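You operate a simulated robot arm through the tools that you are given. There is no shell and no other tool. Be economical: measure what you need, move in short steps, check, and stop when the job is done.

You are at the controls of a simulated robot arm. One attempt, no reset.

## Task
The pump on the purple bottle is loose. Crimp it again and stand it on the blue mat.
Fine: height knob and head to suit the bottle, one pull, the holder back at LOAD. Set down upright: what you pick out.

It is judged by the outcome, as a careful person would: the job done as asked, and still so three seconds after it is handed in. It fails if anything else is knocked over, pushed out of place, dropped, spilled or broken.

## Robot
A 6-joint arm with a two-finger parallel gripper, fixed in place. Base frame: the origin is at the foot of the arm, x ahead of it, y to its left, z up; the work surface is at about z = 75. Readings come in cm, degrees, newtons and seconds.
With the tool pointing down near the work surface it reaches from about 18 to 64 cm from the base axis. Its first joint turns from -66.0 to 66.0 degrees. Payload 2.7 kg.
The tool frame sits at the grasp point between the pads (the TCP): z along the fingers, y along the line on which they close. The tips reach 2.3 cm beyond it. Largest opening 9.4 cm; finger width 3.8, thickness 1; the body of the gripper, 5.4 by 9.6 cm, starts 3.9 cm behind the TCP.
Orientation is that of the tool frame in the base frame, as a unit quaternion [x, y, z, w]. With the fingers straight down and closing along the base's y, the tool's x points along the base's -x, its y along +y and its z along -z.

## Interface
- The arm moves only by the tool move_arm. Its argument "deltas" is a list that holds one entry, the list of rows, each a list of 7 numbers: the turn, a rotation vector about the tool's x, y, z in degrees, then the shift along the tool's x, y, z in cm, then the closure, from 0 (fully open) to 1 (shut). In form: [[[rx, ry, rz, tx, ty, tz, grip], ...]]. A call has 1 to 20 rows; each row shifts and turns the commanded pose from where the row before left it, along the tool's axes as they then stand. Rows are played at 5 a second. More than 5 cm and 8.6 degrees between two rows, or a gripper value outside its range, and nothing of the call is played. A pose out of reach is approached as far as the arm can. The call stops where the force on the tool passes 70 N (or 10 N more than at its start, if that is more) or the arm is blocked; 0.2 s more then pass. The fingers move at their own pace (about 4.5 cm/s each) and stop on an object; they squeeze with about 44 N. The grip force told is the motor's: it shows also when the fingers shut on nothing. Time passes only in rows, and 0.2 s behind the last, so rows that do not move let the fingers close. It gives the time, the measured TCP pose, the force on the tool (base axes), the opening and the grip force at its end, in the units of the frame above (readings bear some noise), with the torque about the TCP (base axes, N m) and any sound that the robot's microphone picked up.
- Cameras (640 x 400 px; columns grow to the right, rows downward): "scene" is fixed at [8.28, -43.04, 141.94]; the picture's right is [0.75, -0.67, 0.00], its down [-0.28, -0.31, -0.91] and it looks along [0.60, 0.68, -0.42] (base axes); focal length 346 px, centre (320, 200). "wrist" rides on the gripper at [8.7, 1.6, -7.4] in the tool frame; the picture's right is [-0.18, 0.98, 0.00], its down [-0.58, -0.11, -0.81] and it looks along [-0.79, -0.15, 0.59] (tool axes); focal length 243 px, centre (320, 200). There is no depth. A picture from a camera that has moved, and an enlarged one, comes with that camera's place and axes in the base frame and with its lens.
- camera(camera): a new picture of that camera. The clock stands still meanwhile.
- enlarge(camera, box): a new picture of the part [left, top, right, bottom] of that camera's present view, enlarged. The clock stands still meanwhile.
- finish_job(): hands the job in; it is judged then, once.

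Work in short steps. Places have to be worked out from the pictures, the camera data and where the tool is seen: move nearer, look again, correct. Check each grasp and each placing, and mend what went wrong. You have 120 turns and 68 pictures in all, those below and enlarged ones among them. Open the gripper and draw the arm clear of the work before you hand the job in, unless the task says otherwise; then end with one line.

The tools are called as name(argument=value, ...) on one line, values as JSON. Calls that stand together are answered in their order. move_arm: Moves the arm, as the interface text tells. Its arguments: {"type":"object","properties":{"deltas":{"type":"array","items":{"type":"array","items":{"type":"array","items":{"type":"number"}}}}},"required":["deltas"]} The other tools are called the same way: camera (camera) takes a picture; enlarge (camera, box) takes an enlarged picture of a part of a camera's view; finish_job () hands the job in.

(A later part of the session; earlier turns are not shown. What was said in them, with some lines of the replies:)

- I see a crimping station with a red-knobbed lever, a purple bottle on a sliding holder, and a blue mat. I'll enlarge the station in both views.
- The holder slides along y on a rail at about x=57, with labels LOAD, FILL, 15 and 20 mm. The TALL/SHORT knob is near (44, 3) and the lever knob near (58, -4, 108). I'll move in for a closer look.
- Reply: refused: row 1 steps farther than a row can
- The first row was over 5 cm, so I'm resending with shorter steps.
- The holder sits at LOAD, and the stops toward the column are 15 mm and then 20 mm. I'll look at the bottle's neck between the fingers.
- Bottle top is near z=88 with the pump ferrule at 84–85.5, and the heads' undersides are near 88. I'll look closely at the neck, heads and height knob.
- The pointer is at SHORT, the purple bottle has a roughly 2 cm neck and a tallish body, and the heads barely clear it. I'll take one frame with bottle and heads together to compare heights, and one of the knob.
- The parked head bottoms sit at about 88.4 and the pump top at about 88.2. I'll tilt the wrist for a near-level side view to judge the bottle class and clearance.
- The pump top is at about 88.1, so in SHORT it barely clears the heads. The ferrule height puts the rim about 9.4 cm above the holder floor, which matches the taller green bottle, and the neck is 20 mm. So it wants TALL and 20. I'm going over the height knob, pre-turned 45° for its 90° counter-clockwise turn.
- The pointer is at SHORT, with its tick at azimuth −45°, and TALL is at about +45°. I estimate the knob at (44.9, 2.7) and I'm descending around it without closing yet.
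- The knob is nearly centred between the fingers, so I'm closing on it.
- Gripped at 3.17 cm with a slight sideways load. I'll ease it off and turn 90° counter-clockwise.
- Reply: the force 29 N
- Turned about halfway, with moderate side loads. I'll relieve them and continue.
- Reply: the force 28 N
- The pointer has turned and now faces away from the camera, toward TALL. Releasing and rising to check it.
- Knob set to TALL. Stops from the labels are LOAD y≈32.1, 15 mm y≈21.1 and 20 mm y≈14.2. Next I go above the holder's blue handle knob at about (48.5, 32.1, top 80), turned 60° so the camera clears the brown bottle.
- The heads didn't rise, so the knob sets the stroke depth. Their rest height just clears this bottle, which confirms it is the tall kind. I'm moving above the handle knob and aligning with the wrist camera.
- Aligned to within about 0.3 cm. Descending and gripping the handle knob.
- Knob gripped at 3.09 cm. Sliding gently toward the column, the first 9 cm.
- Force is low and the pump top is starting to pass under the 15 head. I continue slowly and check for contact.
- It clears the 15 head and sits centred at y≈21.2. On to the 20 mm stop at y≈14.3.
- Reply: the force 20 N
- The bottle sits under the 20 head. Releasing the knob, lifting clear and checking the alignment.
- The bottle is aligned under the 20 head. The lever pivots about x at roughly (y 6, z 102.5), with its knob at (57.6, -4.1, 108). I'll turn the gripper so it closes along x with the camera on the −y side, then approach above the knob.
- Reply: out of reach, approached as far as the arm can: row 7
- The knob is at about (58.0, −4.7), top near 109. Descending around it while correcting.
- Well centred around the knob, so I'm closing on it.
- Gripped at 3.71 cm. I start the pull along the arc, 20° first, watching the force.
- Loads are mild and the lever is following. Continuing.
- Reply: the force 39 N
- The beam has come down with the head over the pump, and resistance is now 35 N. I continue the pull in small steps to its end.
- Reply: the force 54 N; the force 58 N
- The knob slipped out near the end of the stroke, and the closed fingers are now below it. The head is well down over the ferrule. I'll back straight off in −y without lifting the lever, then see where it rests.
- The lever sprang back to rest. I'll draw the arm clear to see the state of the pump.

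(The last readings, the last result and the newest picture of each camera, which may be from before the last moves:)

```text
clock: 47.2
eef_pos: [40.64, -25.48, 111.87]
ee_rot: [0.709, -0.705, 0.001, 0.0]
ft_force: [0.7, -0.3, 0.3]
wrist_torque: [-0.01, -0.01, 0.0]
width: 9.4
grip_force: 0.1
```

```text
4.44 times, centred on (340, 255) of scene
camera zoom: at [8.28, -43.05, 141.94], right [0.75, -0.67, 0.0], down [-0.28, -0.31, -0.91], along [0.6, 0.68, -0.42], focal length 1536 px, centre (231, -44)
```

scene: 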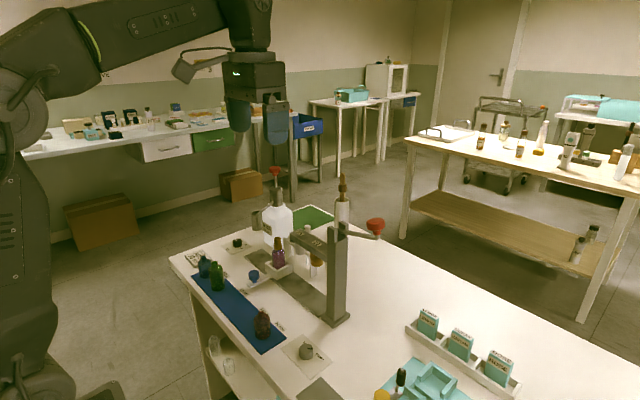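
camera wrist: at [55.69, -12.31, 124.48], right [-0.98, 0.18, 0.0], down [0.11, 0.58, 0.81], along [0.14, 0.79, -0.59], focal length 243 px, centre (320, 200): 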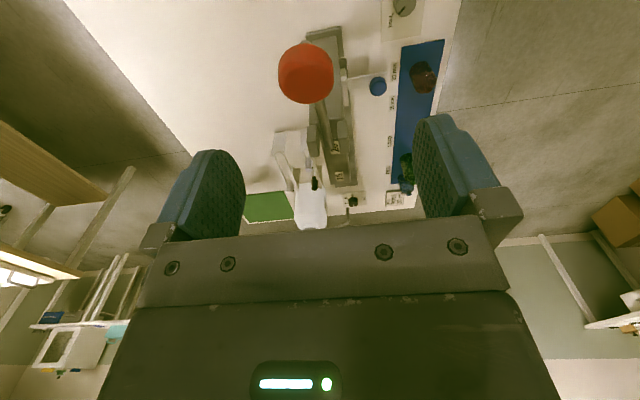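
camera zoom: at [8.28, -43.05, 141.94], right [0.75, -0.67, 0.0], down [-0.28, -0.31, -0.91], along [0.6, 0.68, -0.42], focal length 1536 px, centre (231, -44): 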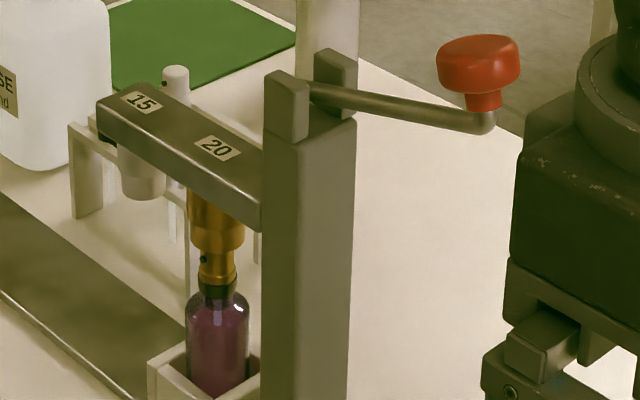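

enlarge(camera="scene", box=[305, 246, 337, 286])

```text
10.00 times, centred on (321, 266) of scene
camera zoom: at [8.28, -43.05, 141.94], right [0.75, -0.67, 0.0], down [-0.28, -0.31, -0.91], along [0.6, 0.68, -0.42], focal length 3456 px, centre (310, -460)
```

zoom: 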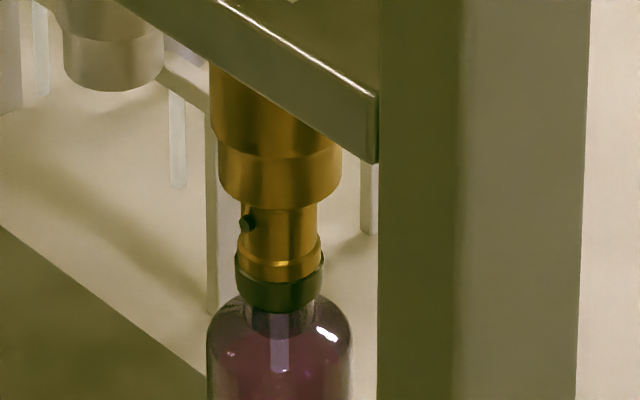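

The ferrule has changed from the loose, flared hexagonal skirt to a tight round crimp, so the single pull took. Next I bring the holder back to LOAD, starting by turning the gripper back to the 60° orientation.

move_arm(deltas=[[[0, 0, 8.35, 0, 0, 0, 0], [0, 0, 8.35, 0, 0, 0, 0], [0, 0, 8.35, 0, 0, 0, 0], [0, 0, 8.35, 0, 0, 0, 0], [0, 0, 8.35, 0, 0, 0, 0], [0, 0, 8.35, 0, 0, 0, 0], [0, 0, 8.35, 0, 0, 0, 0], [0, 0, 8.35, 0, 0, 0, 0], [0, 0, 8.35, 0, 0, 0, 0], [0, 0, 8.35, 0, 0, 0, 0], [0, 0, 8.35, 0, 0, 0, 0], [0, 0, 8.35, 0, 0, 0, 0], [0, 0, 8.35, 0, 0, 0, 0], [0, 0, 8.35, 0, 0, 0, 0], [0, 0, 8.35, 0, 0, 0, 0], [0, 0, 8.35, 0, 0, 0, 0], [0, 0, 8.35, 0, 0, 0, 0], [0, 0, 8.35, 0, 0, 0, 0]]])

```text
clock: 51.0
eef_pos: [40.57, -25.51, 111.93]
ee_rot: [0.501, 0.865, 0.0, 0.0]
ft_force: [-0.7, 0.4, -1.1]
wrist_torque: [-0.01, 0.02, -0.01]
width: 9.4
grip_force: 0.1
```

move_arm(deltas=[[[0, 0, 0, 3.83, 2.21, 0, 0.3], [0, 0, 0, 3.83, 2.21, 0, 0.3], [0, 0, 0, 3.83, 2.21, 0, 0.3], [0, 0, 0, 3.83, 2.21, 0, 0.3], [0, 0, 0, 3.83, 2.21, 0, 0.3], [0, 0, 0, 3.83, 2.21, 0, 0.3], [0, 0, 0, 3.83, 2.21, 0, 0.3], [0, 0, 0, 3.83, 2.21, 0, 0.3], [0, 0, 0, 3.83, 2.21, 0, 0.3], [0, 0, 0, -2.05, 3.55, 0, 0.3], [0, 0, 0, -2.05, 3.55, 0, 0.3], [0, 0, 0, 0, 0, 4.4, 0.3], [0, 0, 0, 0, 0, 4.4, 0.3], [0, 0, 0, 0, 0, 4.4, 0.3], [0, 0, 0, 0, 0, 4.4, 0.3], [0, 0, 0, 0, 0, 4.4, 0.3], [0, 0, 0, 0, 0, 0, 0.3]]])

camera(camera="wrist")

```text
clock: 54.6
eef_pos: [48.99, 14.43, 89.59]
ee_rot: [0.501, 0.866, 0.0, 0.0]
ft_force: [0.1, -0.7, -0.3]
wrist_torque: [0.02, -0.02, 0.03]
width: 6.59
grip_force: 0.0
```

```text
28 pictures are left
camera wrist: at [46.09, 22.73, 97.01], right [0.94, 0.33, 0.0], down [0.2, -0.56, 0.81], along [0.27, -0.76, -0.59], focal length 243 px, centre (320, 200)
```

wrist: 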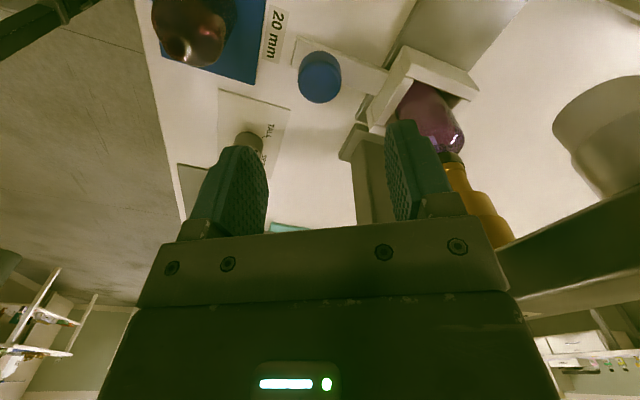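

Aligned over the handle knob. Descending and gripping.

move_arm(deltas=[[[0, 0, 0, 0, 0, 3.3, 0.3], [0, 0, 0, 0, 0, 3.3, 0.3], [0, 0, 0, 0, 0, 3.2, 0.3], [0, 0, 0, 0, 0, 0, 0.6], [0, 0, 0, 0, 0, 0, 1], [0, 0, 0, 0, 0, 0, 1], [0, 0, 0, 0, 0, 0, 1]]])

```text
clock: 56.2
eef_pos: [48.97, 14.09, 79.91]
ee_rot: [0.5, 0.866, 0.001, 0.001]
ft_force: [10.6, 1.9, -7.7]
wrist_torque: [-0.02, -0.26, -0.04]
width: 3.12
grip_force: 45.3
```

Gripped. Sliding back toward LOAD.

move_arm(deltas=[[[0, 0, 0, 0.346, 0.2, 0, 1], [0, 0, 0, 0.606, 0.35, 0, 1], [0, 0, 0, 0.823, 0.475, 0, 1], [0, 0, 0, 0.823, 0.475, 0, 1], [0, 0, 0, 0.823, 0.475, 0, 1], [0, 0, 0, 0.823, 0.475, 0, 1], [0, 0, 0, 0.823, 0.475, 0, 1], [0, 0, 0, 0.823, 0.475, 0, 1], [0, 0, 0, 0.823, 0.475, 0, 1], [0, 0, 0, 0.823, 0.475, 0, 1], [0, 0, 0, 0.823, 0.475, 0, 1], [0, 0, 0, 0.823, 0.475, 0, 1], [0, 0, 0, 0.823, 0.475, 0, 1], [0, 0, 0, 0.823, 0.475, 0, 1], [0, 0, 0, 0.823, 0.475, 0, 1], [0, 0, 0, 0.823, 0.475, 0, 1], [0, 0, 0, 0.823, 0.475, 0, 1], [0, 0, 0, 0.823, 0.475, 0, 1], [0, 0, 0, 0, 0, 0, 1]]])

```text
clock: 60.2
eef_pos: [48.89, 30.72, 80.03]
ee_rot: [0.5, 0.866, 0.001, 0.0]
ft_force: [18.6, -0.4, -6.5]
wrist_torque: [-0.04, -0.35, -0.11]
width: 3.09
grip_force: 44.8
```

move_arm(deltas=[[[0, 0, 0, 0.65, 0.375, 0, 1], [0, 0, 0, 0.606, 0.35, 0, 1], [0, 0, 0, 0, 0, 0, 1]]])

enlarge(camera="scene", box=[200, 190, 340, 290])

```text
clock: 61.0
eef_pos: [48.92, 32.17, 79.97]
ee_rot: [0.501, 0.866, 0.001, 0.001]
ft_force: [20.6, -0.3, -6.5]
wrist_torque: [0.27, -0.08, -0.16]
width: 3.09
grip_force: 45.1
```

```text
4.00 times, centred on (270, 240) of scene
camera zoom: at [8.34, -43.04, 141.94], right [0.75, -0.67, 0.0], down [-0.28, -0.31, -0.91], along [0.6, 0.68, -0.42], focal length 1382 px, centre (520, 40)
```

zoom: 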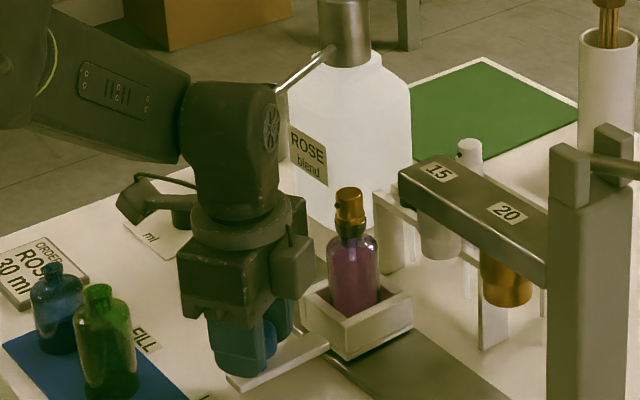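

The holder matches its original LOAD picture exactly. Releasing the knob, rising, and turning the gripper to face the bottle radially.

move_arm(deltas=[[[0, 0, 0, 0, 0, 0, 0.6], [0, 0, 0, 0, 0, 0, 0.3], [0, 0, 0, 0, 0, 0, 0.3], [0, 0, 0, 0, 0, -3, 0.3], [0, 0, 0, 0, 0, -4, 0.3], [0, 0, 0, 0, 0, -4.5, 0], [0, 0, 0, 0, 0, -4.5, 0], [0, 0, 0, 2.5, -4.3, 0, 0], [0, 0, -8.1, 0, 0, 0, 0], [0, 0, -8.1, 0, 0, 0, 0], [0, 0, -8.1, 0, 0, 0, 0], [0, 0, -8.1, 0, 0, 0, 0], [0, 0, -8.1, 0, 0, 0, 0], [0, 0, -8.1, 0, 0, 0, 0], [0, 0, -8.1, 0, 0, 0, 0], [0, 0, -8.1, 0, 0, 0, 0], [0, 0, -8.1, 0, 0, 0, 0], [0, 0, -8.1, 0, 0, 0, 0], [0, 0, -8.1, 0, 0, 0, 0]]])

move_arm(deltas=[[[0, -8.33, 0, 0, 0, 0, 0], [0, -8.33, 0, 0, 0, 0, 0], [0, -8.34, 0, 0, 0, 0, 0], [0, 0, 0, 0, 0, 0, 0]]])

camera(camera="wrist")

```text
clock: 65.0
eef_pos: [44.0, 32.02, 96.06]
ee_rot: [-0.252, 0.968, 0.0, 0.0]
ft_force: [-0.1, 0.1, 1.1]
wrist_torque: [0.02, 0.01, -0.01]
width: 9.39
grip_force: 0.0
```

```text
clock: 66.0
eef_pos: [43.94, 32.06, 96.14]
ee_rot: [-0.245, 0.945, 0.055, 0.21]
ft_force: [0.1, 0.4, 0.0]
wrist_torque: [0.0, 0.0, -0.03]
width: 9.39
grip_force: 0.1
```

```text
26 pictures are left
camera wrist: at [33.62, 28.22, 99.09], right [-0.33, 0.94, 0.08], down [0.21, -0.01, 0.98], along [0.92, 0.34, -0.2], focal length 243 px, centre (320, 200)
```

wrist: 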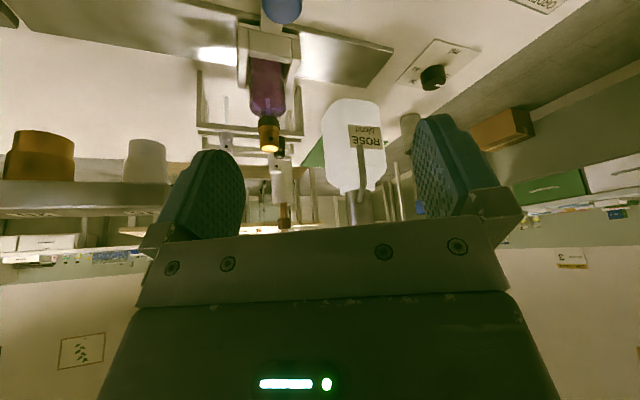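

The bottle is at about (57.5, 32.0). I'll check the holder wall height around it before grasping.

enlarge(camera="wrist", box=[210, 0, 340, 160])

enlarge(camera="scene", box=[262, 228, 318, 278])

```text
2.50 times, centred on (275, 80) of wrist
camera zoom: at [33.62, 28.22, 99.09], right [-0.33, 0.94, 0.08], down [0.21, -0.01, 0.98], along [0.92, 0.34, -0.2], focal length 606 px, centre (432, 500)
```

zoom: 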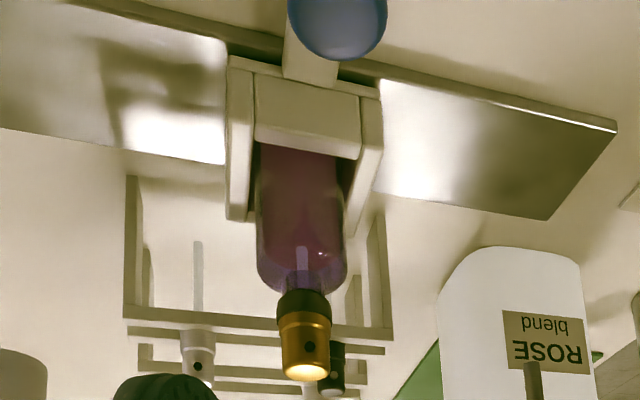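

```text
8.00 times, centred on (290, 253) of scene
camera zoom: at [8.28, -43.04, 141.94], right [0.75, -0.67, 0.0], down [-0.28, -0.31, -0.91], along [0.6, 0.68, -0.42], focal length 2765 px, centre (560, -224)
```

zoom: 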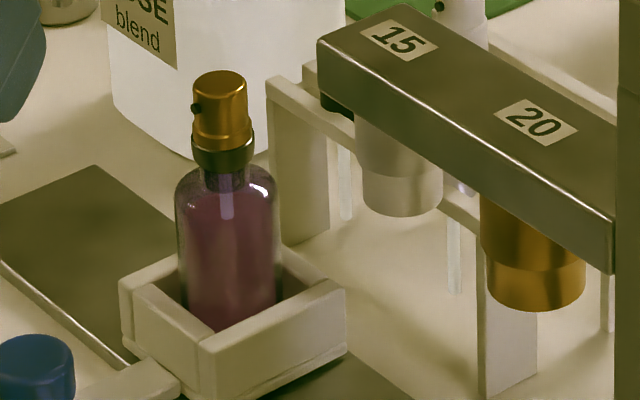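

The wall tops are near z=79.5 and the body is straight up to about 83.5. A vertical grasp would put the pump into the palm, so I'll tilt 45° radially and line up 8 cm back along the approach axis.

move_arm(deltas=[[[0, -6.67, 0, 0, 0, 0, 0.2], [0, -6.67, 0, 0, 0, 0, 0.2], [0, -6.66, 0, 0, 0, 0, 0.2], [0, 0, 0, 0, -3.32, 0, 0.2], [0, 0, 0, 0, -3.32, 0, 0.2], [0, 0, 0, 0.413, 0, 3.31, 0.2], [0, 0, 0, 0.413, 0, 3.31, 0.2], [0, 0, 0, 0.413, 0, 3.31, 0.2], [0, 0, 0, 0, 0, 0, 0.2]]])

camera(camera="wrist")

enlarge(camera="scene", box=[210, 190, 350, 290])

```text
clock: 68.0
eef_pos: [52.54, 30.04, 88.84]
ee_rot: [-0.228, 0.914, 0.065, 0.329]
ft_force: [0.6, 0.7, -0.5]
wrist_torque: [0.02, 0.0, 0.0]
width: 7.53
grip_force: 0.1
out of reach, approached as far as the arm can: row 2, 3, 7
```

```text
23 pictures are left
camera wrist: at [41.8, 26.23, 89.0], right [-0.33, 0.94, 0.09], down [-0.02, -0.1, 1.0], along [0.95, 0.32, 0.05], focal length 243 px, centre (320, 200)
```

wrist: 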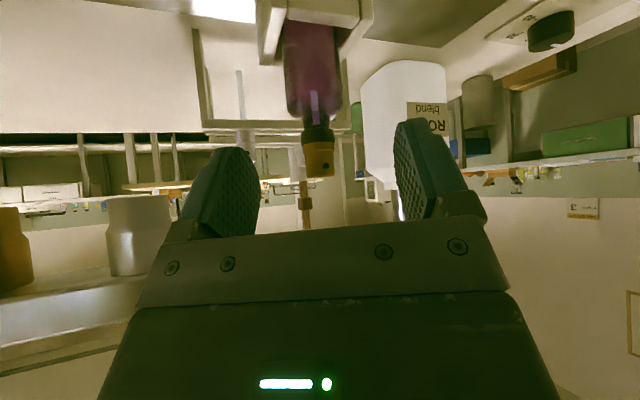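

```text
4.00 times, centred on (280, 240) of scene
camera zoom: at [8.28, -43.04, 141.94], right [0.75, -0.67, 0.0], down [-0.28, -0.31, -0.91], along [0.6, 0.68, -0.42], focal length 1382 px, centre (480, 40)
```

zoom: 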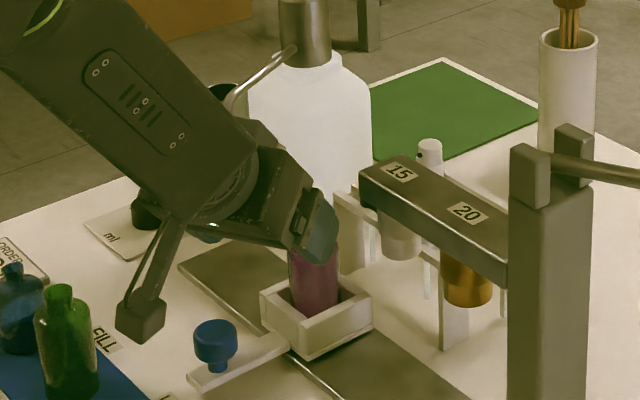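

Tilt was limited to about 39° here, and it should free up farther out. The bottle is centred laterally, so I'm advancing 4 cm along the approach and rechecking pose.

move_arm(deltas=[[[0, 0, 0, 0, 0, 2, 0.2], [0, 0, 0, 0, 0, 2, 0.2], [0, 0, 0, 0, 0, 0, 0.2]]])

```text
clock: 68.8
eef_pos: [54.8, 30.97, 85.49]
ee_rot: [-0.228, 0.914, 0.066, 0.328]
ft_force: [-0.6, -0.6, -0.1]
wrist_torque: [0.01, 0.04, -0.02]
width: 7.5
grip_force: 0.1
```

No limit flagged now. Trying 6° more tilt in place.

move_arm(deltas=[[[0, -3, 0, 0, 0, 0, 0.2], [0, -3, 0, 0, 0, 0, 0.2], [0, 0, 0, 0, 0, 0, 0.2]]])

camera(camera="wrist")

```text
clock: 69.6
eef_pos: [53.68, 32.97, 85.62]
ee_rot: [-0.223, 0.896, 0.072, 0.377]
ft_force: [0.5, -0.8, -0.2]
wrist_torque: [0.02, 0.0, 0.01]
width: 7.53
grip_force: 0.4
out of reach, approached as far as the arm can: row 1, 2
```

```text
21 pictures are left
camera wrist: at [42.89, 29.26, 84.63], right [-0.33, 0.94, 0.09], down [-0.11, -0.14, 0.98], along [0.94, 0.32, 0.15], focal length 243 px, centre (320, 200)
```

wrist: 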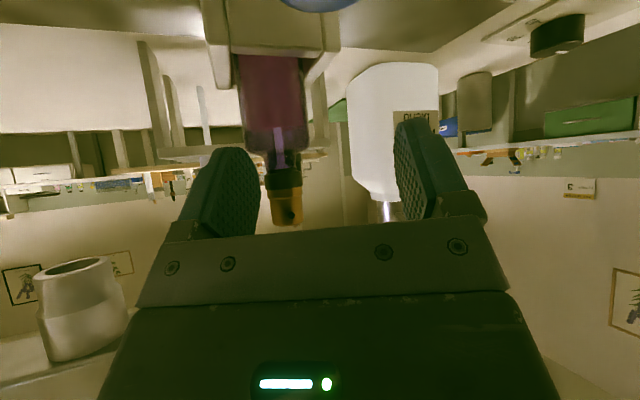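

The extra tilt pushed the tool sideways by 2 cm, so 39° is the practical tilt. I'll retreat a bit, restore 39°, and re-centre laterally.

move_arm(deltas=[[[0, 0, 0, 0, 0, -3, 0.2], [0, 3, 0, 0, -1, 0, 0.2], [0, 3, 0, 0, -1, 0, 0.2], [0, 0, 0, 0, -0.7, 0, 0.2], [0, 0, 0, 0, 0, 0, 0.2]]])

camera(camera="wrist")

```text
clock: 70.8
eef_pos: [52.78, 29.78, 87.89]
ee_rot: [-0.228, 0.915, 0.063, 0.328]
ft_force: [-0.8, 0.0, -0.1]
wrist_torque: [-0.02, 0.01, 0.0]
width: 7.5
grip_force: 0.1
```

```text
20 pictures are left
camera wrist: at [42.12, 26.0, 88.0], right [-0.32, 0.94, 0.08], down [-0.02, -0.09, 1.0], along [0.95, 0.32, 0.04], focal length 243 px, centre (320, 200)
```

wrist: 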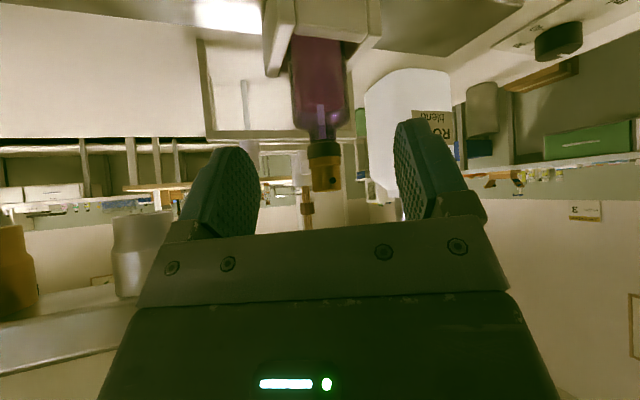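

Bottle centred laterally. I level the 2° roll and advance halfway.

move_arm(deltas=[[[-1.5, 0, 1.2, 0, 0, 0, 0.2], [0, 0, 0, -0.06, 0, 1.75, 0.2], [0, 0, 0, -0.06, 0, 1.75, 0.2], [0, 0, 0, 0, 0, 0, 0.2]]])

```text
clock: 71.8
eef_pos: [53.03, 33.67, 85.13]
ee_rot: [-0.223, 0.915, 0.081, 0.327]
ft_force: [-11.2, -2.7, 17.3]
wrist_torque: [-0.55, -0.5, -0.39]
width: 7.39
grip_force: 0.1
out of reach, approached as far as the arm can: row 2
```

It clamped sideways and touched something. I need to see it before moving further.

camera(camera="wrist")

enlarge(camera="scene", box=[220, 200, 340, 290])

```text
19 pictures are left
camera wrist: at [42.3, 29.86, 85.36], right [-0.33, 0.94, 0.12], down [0.0, -0.13, 0.99], along [0.94, 0.32, 0.05], focal length 243 px, centre (320, 200)
```

wrist: 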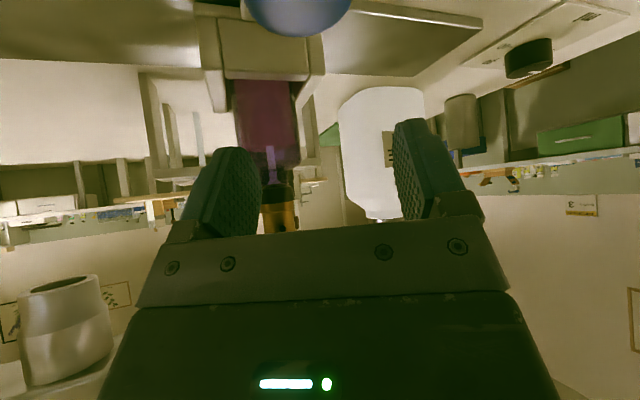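

```text
4.44 times, centred on (280, 245) of scene
camera zoom: at [8.22, -43.07, 141.94], right [0.75, -0.67, 0.0], down [-0.28, -0.31, -0.91], along [0.6, 0.68, -0.42], focal length 1536 px, centre (498, 0)
```

zoom: 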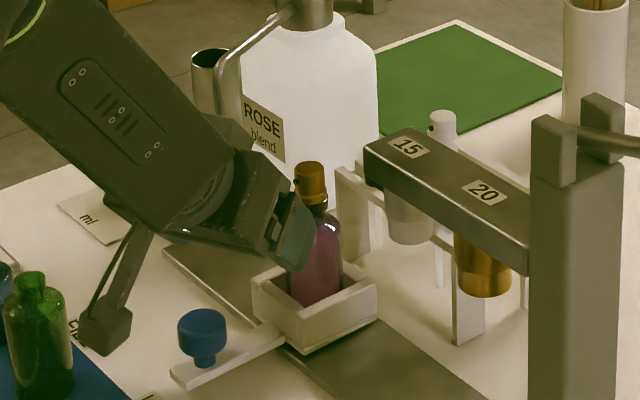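

The tilted tool is nearly in line with the forearm, which is a wrist singularity, hence the sideways jumps. I'll back off along the fingers and then use a small tilt, gripping the upper body with the pump just under the palm.

move_arm(deltas=[[[0, 0, 0, 0, 0, -1.5, 0.1], [0, 0, 0, 0, 0, -2.5, 0], [0, 0, 0, 0, 0, -4, 0], [0, 0, 0, 0, 0, -4, 0], [0, 0, 0, 0, 0, 0, 0]]])

enlarge(camera="scene", box=[220, 200, 340, 290])

```text
clock: 73.0
eef_pos: [46.28, 30.1, 94.23]
ee_rot: [-0.223, 0.916, 0.081, 0.324]
ft_force: [0.3, 0.7, -0.2]
wrist_torque: [-0.01, 0.01, 0.01]
width: 9.37
grip_force: 0.1
```

```text
4.44 times, centred on (280, 245) of scene
camera zoom: at [8.28, -43.05, 141.94], right [0.75, -0.67, 0.0], down [-0.28, -0.31, -0.91], along [0.6, 0.68, -0.42], focal length 1536 px, centre (498, 0)
```

zoom: 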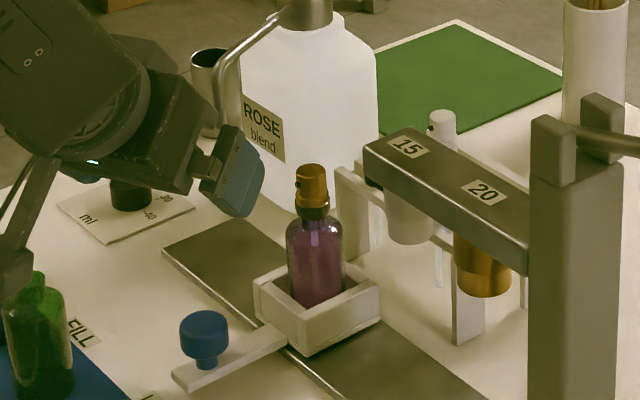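

Bottle upright and holder unmoved. Now tilting back to 15° and moving above the bottle.

move_arm(deltas=[[[0, 8, 0, 0, -1.18, 0, 0], [0, 8, 0, 0, -1.18, 0, 0], [0, 8, 0, 0, -1.19, 0, 0], [0, 0, 0, -3.37, 0, 0.97, 0], [0, 0, 0, -3.37, 0, 0.97, 0], [0, 0, 0, 0, 0, 0, 0]]])

camera(camera="wrist")

```text
clock: 74.4
eef_pos: [54.8, 32.83, 97.99]
ee_rot: [-0.223, 0.933, 0.059, 0.278]
ft_force: [-0.5, 0.2, -0.2]
wrist_torque: [0.03, -0.01, 0.01]
width: 9.39
grip_force: 0.0
out of reach, approached as far as the arm can: row 1, 2, 3, 4
```

```text
16 pictures are left
camera wrist: at [44.01, 29.19, 99.5], right [-0.3, 0.95, 0.09], down [0.09, -0.06, 0.99], along [0.95, 0.31, -0.06], focal length 243 px, centre (320, 200)
```

wrist: 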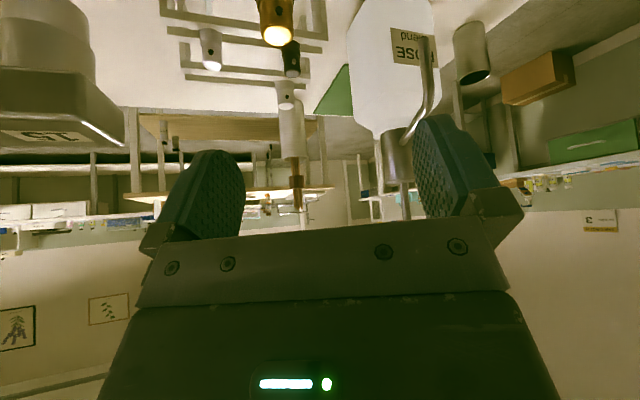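

Tilt is stuck at about 33° near the singularity. Out here the forearm is flatter, so I try to untilt a step at a time.

move_arm(deltas=[[[0, 4, 0, 0, 0, 0, 0], [0, 4, 0, 0, 0, 0, 0], [0, 0, 0, 0, 0, 0, 0]]])

```text
clock: 75.2
eef_pos: [54.91, 32.64, 98.1]
ee_rot: [-0.226, 0.95, 0.043, 0.211]
ft_force: [-0.5, -0.3, -0.2]
wrist_torque: [0.03, 0.01, -0.01]
width: 9.42
grip_force: 0.1
```

That works. Untilting further while lowering slightly toward the pump.

move_arm(deltas=[[[0, 4, 0, 0, 0, 0, 0], [0, 4, 0, 0, 0, 0, 0], [0, 0, 0, 0, 0, 1.5, 0], [0, 0, 0, 0, 0, 1.5, 0], [0, 0, 0, 0, 0, 0, 0]]])

camera(camera="wrist")

```text
clock: 76.4
eef_pos: [55.66, 33.21, 95.21]
ee_rot: [-0.228, 0.963, 0.026, 0.145]
ft_force: [-0.6, 0.3, -0.7]
wrist_torque: [-0.02, -0.05, -0.01]
width: 9.4
grip_force: 0.0
```

```text
15 pictures are left
camera wrist: at [45.69, 30.05, 99.7], right [-0.28, 0.96, 0.04], down [0.33, 0.06, 0.94], along [0.9, 0.28, -0.33], focal length 243 px, centre (320, 200)
```

wrist: 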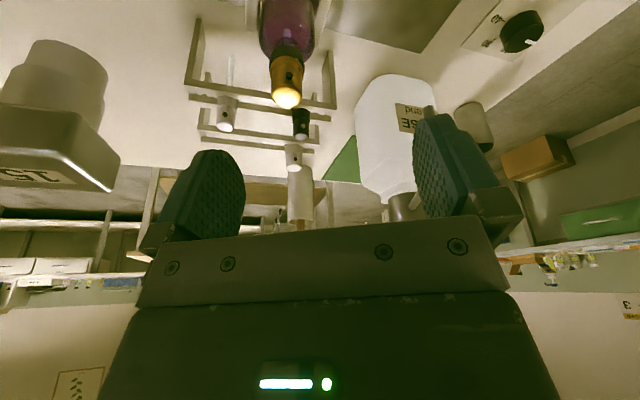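

Tilt is now 17°. I shift 2.1 cm laterally onto the bottle, descend until the fingers straddle the pump top, and look.

move_arm(deltas=[[[0, 0, 0, -0.48, -1.05, 0.15, 0], [0, 0, 0, -0.48, -1.05, 0.15, 0], [0, 0, 0, 0.5, 0, 1.65, 0], [0, 0, 0, 0.5, 0, 1.65, 0], [0, 0, 0, 0, 0, 0, 0]]])

camera(camera="wrist")

```text
clock: 77.6
eef_pos: [57.34, 31.69, 91.76]
ee_rot: [-0.227, 0.963, 0.027, 0.145]
ft_force: [-0.9, -0.8, 1.4]
wrist_torque: [-0.06, 0.01, -0.01]
width: 9.36
grip_force: 0.0
```

```text
14 pictures are left
camera wrist: at [47.44, 28.53, 96.24], right [-0.28, 0.96, 0.04], down [0.33, 0.06, 0.94], along [0.9, 0.28, -0.33], focal length 243 px, centre (320, 200)
```

wrist: 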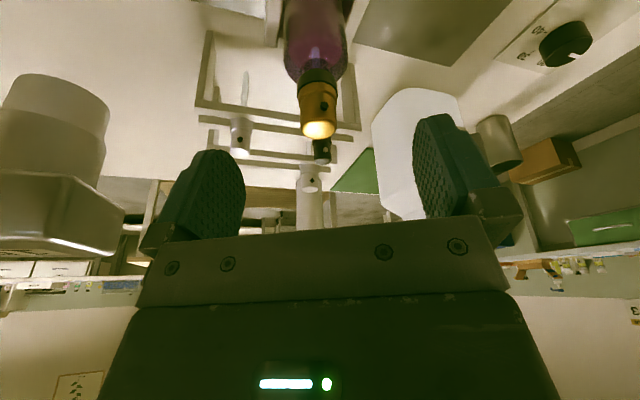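

The pump is centred on the tool axis with its top near z≈88.2. I descend 7.2 cm vertically so the tips reach the upper body with the pump just short of the palm.

move_arm(deltas=[[[0, 0, 0, 0.53, 0, 1.75, 0], [0, 0, 0, 0.53, 0, 1.75, 0], [0, 0, 0, 0.53, 0, 1.75, 0], [0, 0, 0, 0.25, 0, 0.82, 0], [0, 0, 0, 0.25, 0, 0.82, 0], [0, 0, 0, 0, 0, 0, 0]]])

enlarge(camera="scene", box=[240, 205, 330, 280])

enlarge(camera="wrist", box=[200, 50, 460, 230])

```text
clock: 79.0
eef_pos: [57.54, 31.57, 84.6]
ee_rot: [-0.227, 0.963, 0.027, 0.146]
ft_force: [0.2, 0.0, -0.1]
wrist_torque: [-0.01, 0.0, 0.01]
width: 9.38
grip_force: 0.0
```

```text
5.33 times, centred on (285, 242) of scene
camera zoom: at [8.28, -43.04, 141.94], right [0.75, -0.67, 0.0], down [-0.28, -0.31, -0.91], along [0.6, 0.68, -0.42], focal length 1843 px, centre (507, -27)
```

zoom: 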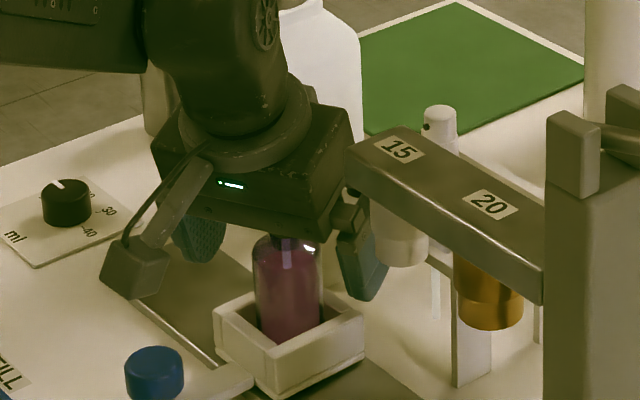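

```text
2.22 times, centred on (330, 140) of wrist
camera zoom: at [47.55, 28.35, 89.02], right [-0.28, 0.96, 0.04], down [0.33, 0.06, 0.94], along [0.9, 0.28, -0.33], focal length 539 px, centre (298, 333)
```

zoom: 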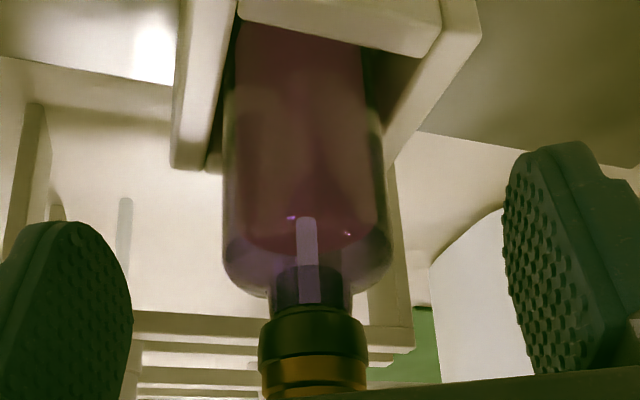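

No contact, and the tips reach the upper straight body. I go 0.3 cm lower and close.

move_arm(deltas=[[[0, 0, 0, 0.09, 0, 0.29, 0], [0, 0, 0, 0, 0, 0, 0.5], [0, 0, 0, 0, 0, 0, 0.8], [0, 0, 0, 0, 0, 0, 1], [0, 0, 0, 0, 0, 0, 1], [0, 0, 0, 0, 0, 0, 1]]])

enlarge(camera="wrist", box=[200, 50, 460, 230])

```text
clock: 80.4
eef_pos: [57.61, 31.59, 84.22]
ee_rot: [-0.229, 0.962, 0.027, 0.145]
ft_force: [-4.0, 1.6, 6.3]
wrist_torque: [0.27, 0.29, 0.04]
width: 3.72
grip_force: 44.0
```

```text
2.22 times, centred on (330, 140) of wrist
camera zoom: at [47.53, 28.39, 88.79], right [-0.28, 0.96, 0.04], down [0.33, 0.06, 0.94], along [0.9, 0.28, -0.33], focal length 539 px, centre (298, 333)
```

zoom: 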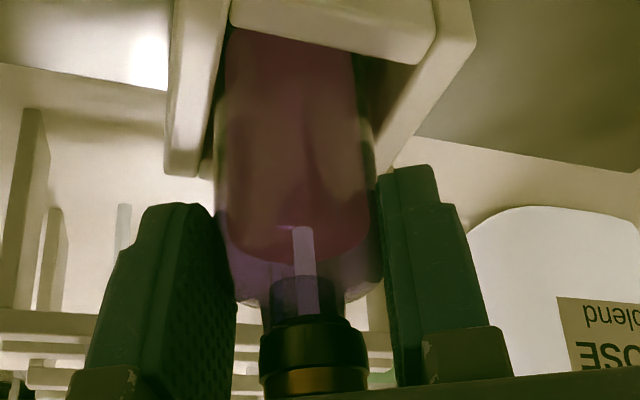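

Firm grip on the body at 3.72 cm. Lifting straight up slowly.

move_arm(deltas=[[[0, 0, 0, -0.15, 0, -0.48, 1], [0, 0, 0, -0.29, 0, -0.957, 1], [0, 0, 0, -0.29, 0, -0.957, 1], [0, 0, 0, -0.29, 0, -0.957, 1], [0, 0, 0, -0.29, 0, -0.957, 1], [0, 0, 0, -0.29, 0, -0.957, 1], [0, 0, 0, -0.29, 0, -0.957, 1], [0, 0, 0, 0, 0, 0, 1]]])

enlarge(camera="scene", box=[220, 195, 340, 290])

```text
clock: 82.2
eef_pos: [57.43, 31.63, 90.74]
ee_rot: [-0.228, 0.962, 0.027, 0.145]
ft_force: [0.0, 0.3, -1.4]
wrist_torque: [0.01, 0.01, 0.0]
width: 3.73
grip_force: 44.7
```

```text
4.21 times, centred on (280, 242) of scene
camera zoom: at [8.29, -43.04, 141.94], right [0.75, -0.67, 0.0], down [-0.28, -0.31, -0.91], along [0.6, 0.68, -0.42], focal length 1455 px, centre (488, 21)
```

zoom: 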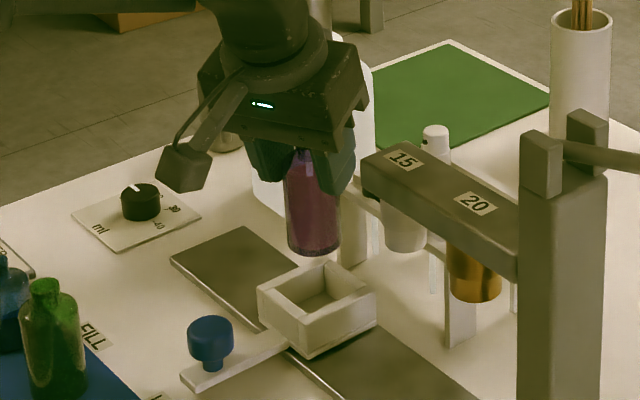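

Bottle is out and upright, bottom near z=83. Carrying it to the free stretch of the blue mat at about (39.6, 26.5).

move_arm(deltas=[[[0, 0, 0, -0.29, 0, -0.957, 1], [0, 0, 0, -0.29, 0, -0.957, 1], [0, 0, 0, 1.1, 0.21, -0.33, 1], [0, 0, 0, 2.2, 0.425, -0.67, 1], [0, 0, 0, 2.2, 0.425, -0.67, 1], [0, 0, 0, 2.2, 0.425, -0.67, 1], [0, 0, 0, 2.2, 0.425, -0.67, 1], [0, 0, 0, 2.2, 0.425, -0.67, 1], [0, 0, 0, 2.2, 0.425, -0.67, 1], [0, 0, 0, 2.2, 0.425, -0.67, 1], [0, 0, 0, 1.1, 0.21, -0.33, 1], [0, 0, 0, 0, 0, 0, 1]]])

enlarge(camera="scene", box=[160, 190, 340, 340])

```text
clock: 84.8
eef_pos: [39.59, 26.42, 92.7]
ee_rot: [-0.228, 0.962, 0.026, 0.145]
ft_force: [0.1, 0.6, -2.3]
wrist_torque: [-0.01, 0.01, 0.02]
width: 3.73
grip_force: 44.2
```

```text
2.67 times, centred on (250, 265) of scene
camera zoom: at [8.28, -43.04, 141.94], right [0.75, -0.67, 0.0], down [-0.28, -0.31, -0.91], along [0.6, 0.68, -0.42], focal length 922 px, centre (507, 27)
```

zoom: 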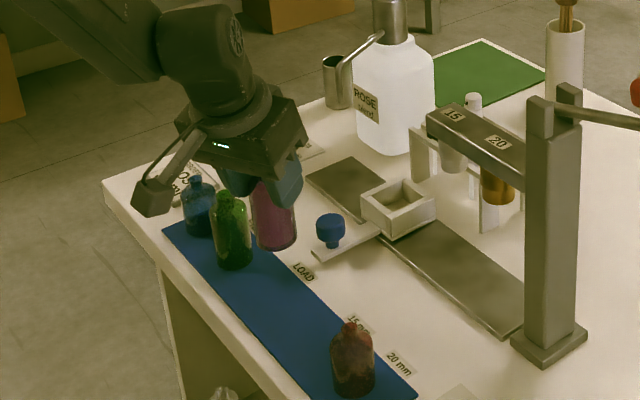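

Over the mat and upright. Lowering 8 cm, with the bottom near 77 after that.

move_arm(deltas=[[[0, 0, 0, 0.44, 0, 1.44, 1], [0, 0, 0, 0.44, 0, 1.44, 1], [0, 0, 0, 0.44, 0, 1.44, 1], [0, 0, 0, 0.44, 0, 1.44, 1], [0, 0, 0, 0.44, 0, 1.44, 1], [0, 0, 0, 0.14, 0, 0.48, 1], [0, 0, 0, 0, 0, 0, 1]]])

enlarge(camera="scene", box=[200, 240, 300, 320])

```text
clock: 86.4
eef_pos: [39.56, 26.35, 84.59]
ee_rot: [-0.227, 0.963, 0.027, 0.144]
ft_force: [-0.2, -0.2, -1.5]
wrist_torque: [-0.01, 0.02, 0.0]
width: 3.72
grip_force: 44.0
```

```text
5.00 times, centred on (250, 280) of scene
camera zoom: at [8.28, -43.04, 141.94], right [0.75, -0.67, 0.0], down [-0.28, -0.31, -0.91], along [0.6, 0.68, -0.42], focal length 1728 px, centre (670, -200)
```

zoom: 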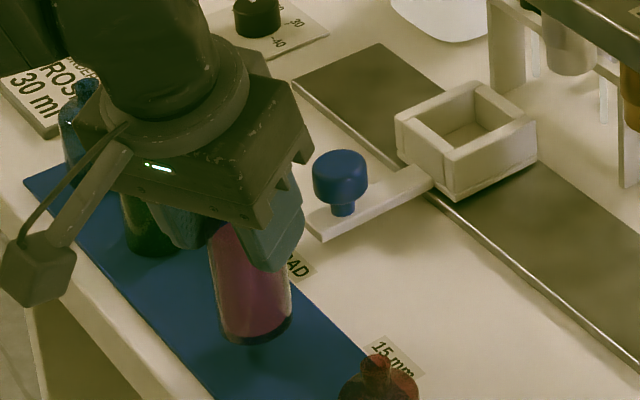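

About 1 cm above the mat and centred on it. Lowering in fine steps until contact.

move_arm(deltas=[[[0, 0, 0, 0.073, 0, 0.24, 1], [0, 0, 0, 0.073, 0, 0.24, 1], [0, 0, 0, 0.058, 0, 0.19, 1], [0, 0, 0, 0, 0, 0, 1]]])

```text
clock: 87.4
eef_pos: [39.67, 26.27, 83.88]
ee_rot: [-0.227, 0.963, 0.026, 0.145]
ft_force: [-0.6, 0.1, -1.3]
wrist_torque: [0.02, 0.02, 0.03]
width: 3.74
grip_force: 44.0
```

move_arm(deltas=[[[0, 0, 0, 0.058, 0, 0.19, 1], [0, 0, 0, 0.044, 0, 0.144, 1], [0, 0, 0, 0, 0, 0, 1]]])

```text
clock: 88.2
eef_pos: [39.48, 26.35, 83.54]
ee_rot: [-0.227, 0.963, 0.027, 0.144]
ft_force: [0.9, 0.1, -1.9]
wrist_torque: [-0.05, 0.02, -0.01]
width: 3.77
grip_force: 43.9
```

No contact yet, so I continue in fine steps.

move_arm(deltas=[[[0, 0, 0, 0.044, 0, 0.144, 1], [0, 0, 0, 0.044, 0, 0.144, 1], [0, 0, 0, 0, 0, 0, 1]]])

enlarge(camera="scene", box=[225, 275, 275, 310])

```text
clock: 89.0
eef_pos: [39.62, 26.17, 83.36]
ee_rot: [-0.228, 0.963, 0.026, 0.144]
ft_force: [0.2, 0.0, -1.8]
wrist_torque: [-0.02, 0.02, 0.01]
width: 3.72
grip_force: 44.2
```

```text
11.43 times, centred on (250, 292) of scene
camera zoom: at [8.28, -43.04, 141.94], right [0.75, -0.67, 0.0], down [-0.28, -0.31, -0.91], along [0.6, 0.68, -0.42], focal length 3950 px, centre (1120, -857)
```

zoom: 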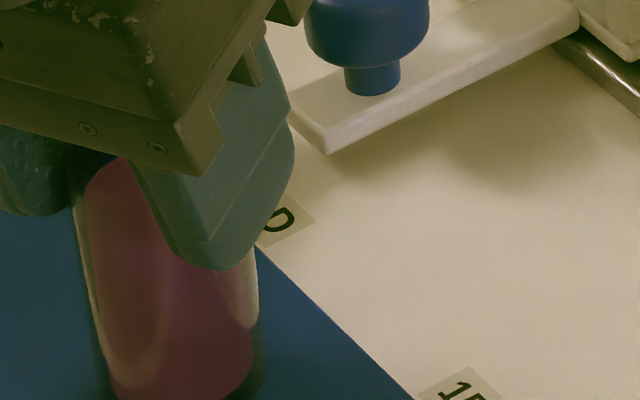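

move_arm(deltas=[[[0, 0, 0, 0.044, 0, 0.144, 1], [0, 0, 0, 0.044, 0, 0.144, 1], [0, 0, 0, 0.044, 0, 0.144, 1], [0, 0, 0, 0, 0, 0, 1]]])

```text
clock: 90.0
eef_pos: [39.69, 26.25, 82.99]
ee_rot: [-0.227, 0.962, 0.028, 0.146]
ft_force: [-7.9, -7.3, 26.9]
wrist_torque: [-0.02, 0.56, 0.11]
width: 3.74
grip_force: 44.0
```

Contact with the mat. I ease up slightly, then open gently.

move_arm(deltas=[[[0, 0, 0, -0.05, 0, -0.15, 1], [0, 0, 0, 0, 0, 0, 1]]])

```text
clock: 90.6
eef_pos: [39.62, 26.28, 82.99]
ee_rot: [-0.228, 0.962, 0.028, 0.146]
ft_force: [2.9, -1.0, 10.4]
wrist_torque: [0.13, -0.35, -0.08]
width: 3.74
grip_force: 44.1
```

move_arm(deltas=[[[0, 0, 0, -0.02, 0, -0.06, 1], [0, 0, 0, 0, 0, 0, 0.5], [0, 0, 0, 0, 0, 0, 0.3], [0, 0, 0, 0, 0, 0, 0], [0, 0, 0, 0, 0, 0, 0], [0, 0, 0, 0, 0, 0, 0], [0, 0, 0, 0, 0, 0, 0]]])

enlarge(camera="wrist", box=[170, 0, 470, 230])

```text
clock: 92.2
eef_pos: [39.65, 26.19, 83.11]
ee_rot: [-0.227, 0.963, 0.026, 0.145]
ft_force: [-0.9, -1.0, 0.2]
wrist_torque: [0.02, -0.01, -0.01]
width: 9.4
grip_force: 0.1
```

```text
1.74 times, centred on (320, 115) of wrist
camera zoom: at [29.56, 23.13, 87.58], right [-0.28, 0.96, 0.04], down [0.33, 0.06, 0.94], along [0.9, 0.28, -0.33], focal length 422 px, centre (320, 348)
```

zoom: 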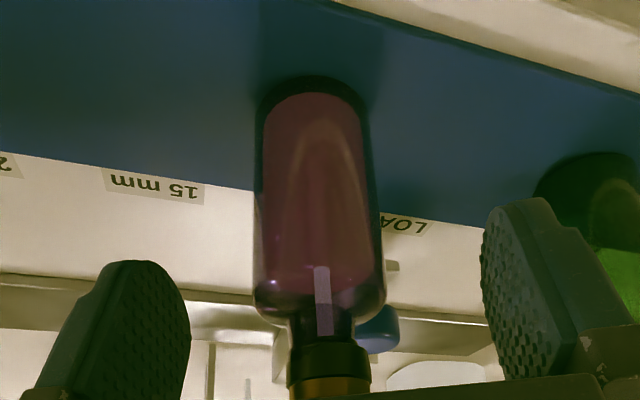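

Standing upright on the mat. Rising straight up off the bottle, then drawing clear.

move_arm(deltas=[[[0, 0, 0, -0.29, 0, -0.957, 0], [0, 0, 0, -0.58, 0, -1.91, 0], [0, 0, 0, -0.58, 0, -1.91, 0], [0, 0, 0, -0.87, 0, -2.87, 0], [0, 0, 0, -0.87, 0, -2.87, 0], [0, 0, 0, -1.16, 0, -3.8, 0], [0, 0, 0, -1.16, 0, -3.8, 0], [0, 0, 0, -1.16, 0, -3.8, 0], [0, 0, 0, 0, -4, -2, 0], [0, 0, 0, 0, -4, -2, 0], [0, 0, 0, 0, -4, 0, 0], [0, 0, 0, 0, -4, 0, 0], [0, 0, 0, 0, 0, 0, 0]]])

enlarge(camera="scene", box=[160, 180, 400, 380])

enlarge(camera="scene", box=[190, 230, 300, 320])

```text
clock: 95.0
eef_pos: [45.4, 11.77, 110.09]
ee_rot: [-0.228, 0.962, 0.026, 0.145]
ft_force: [0.5, -0.3, 0.0]
wrist_torque: [-0.01, -0.01, -0.02]
width: 9.4
grip_force: 0.0
```

```text
2.00 times, centred on (280, 280) of scene
camera zoom: at [8.28, -43.05, 141.94], right [0.75, -0.67, 0.0], down [-0.28, -0.31, -0.91], along [0.6, 0.68, -0.42], focal length 691 px, centre (400, 40)
```

zoom: 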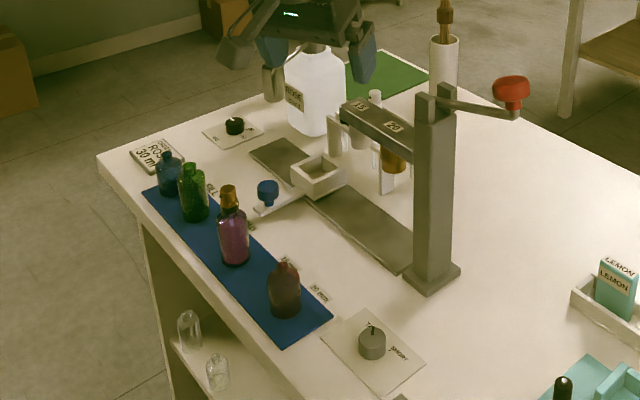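

```text
4.44 times, centred on (245, 275) of scene
camera zoom: at [8.28, -43.05, 141.94], right [0.75, -0.67, 0.0], down [-0.28, -0.31, -0.91], along [0.6, 0.68, -0.42], focal length 1536 px, centre (653, -133)
```

zoom: 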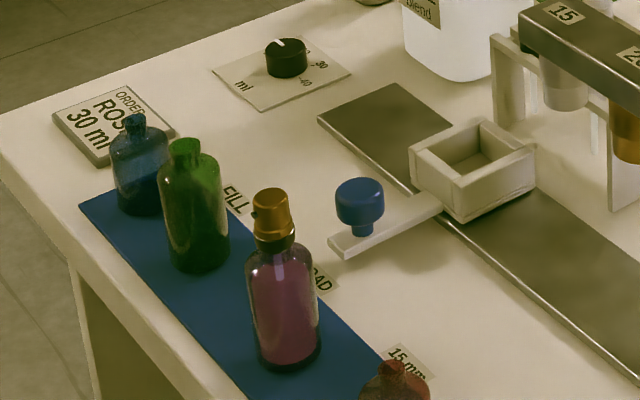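

The purple bottle stands upright on the mat with its ferrule crimped. The holder is back at LOAD, the lever is at rest, the other bottles are undisturbed and the arm is clear. Handing in.

finish_job()

```text
The job is handed in.
```

I crimped the purple bottle's pump with one pull (height knob at TALL, 20 mm head) and stood the bottle upright on the blue mat, with the holder back at LOAD. My grip slipped off the lever near the bottom of that pull and the lever sprang back. I didn't pull again because the ferrule already looked tight and round.
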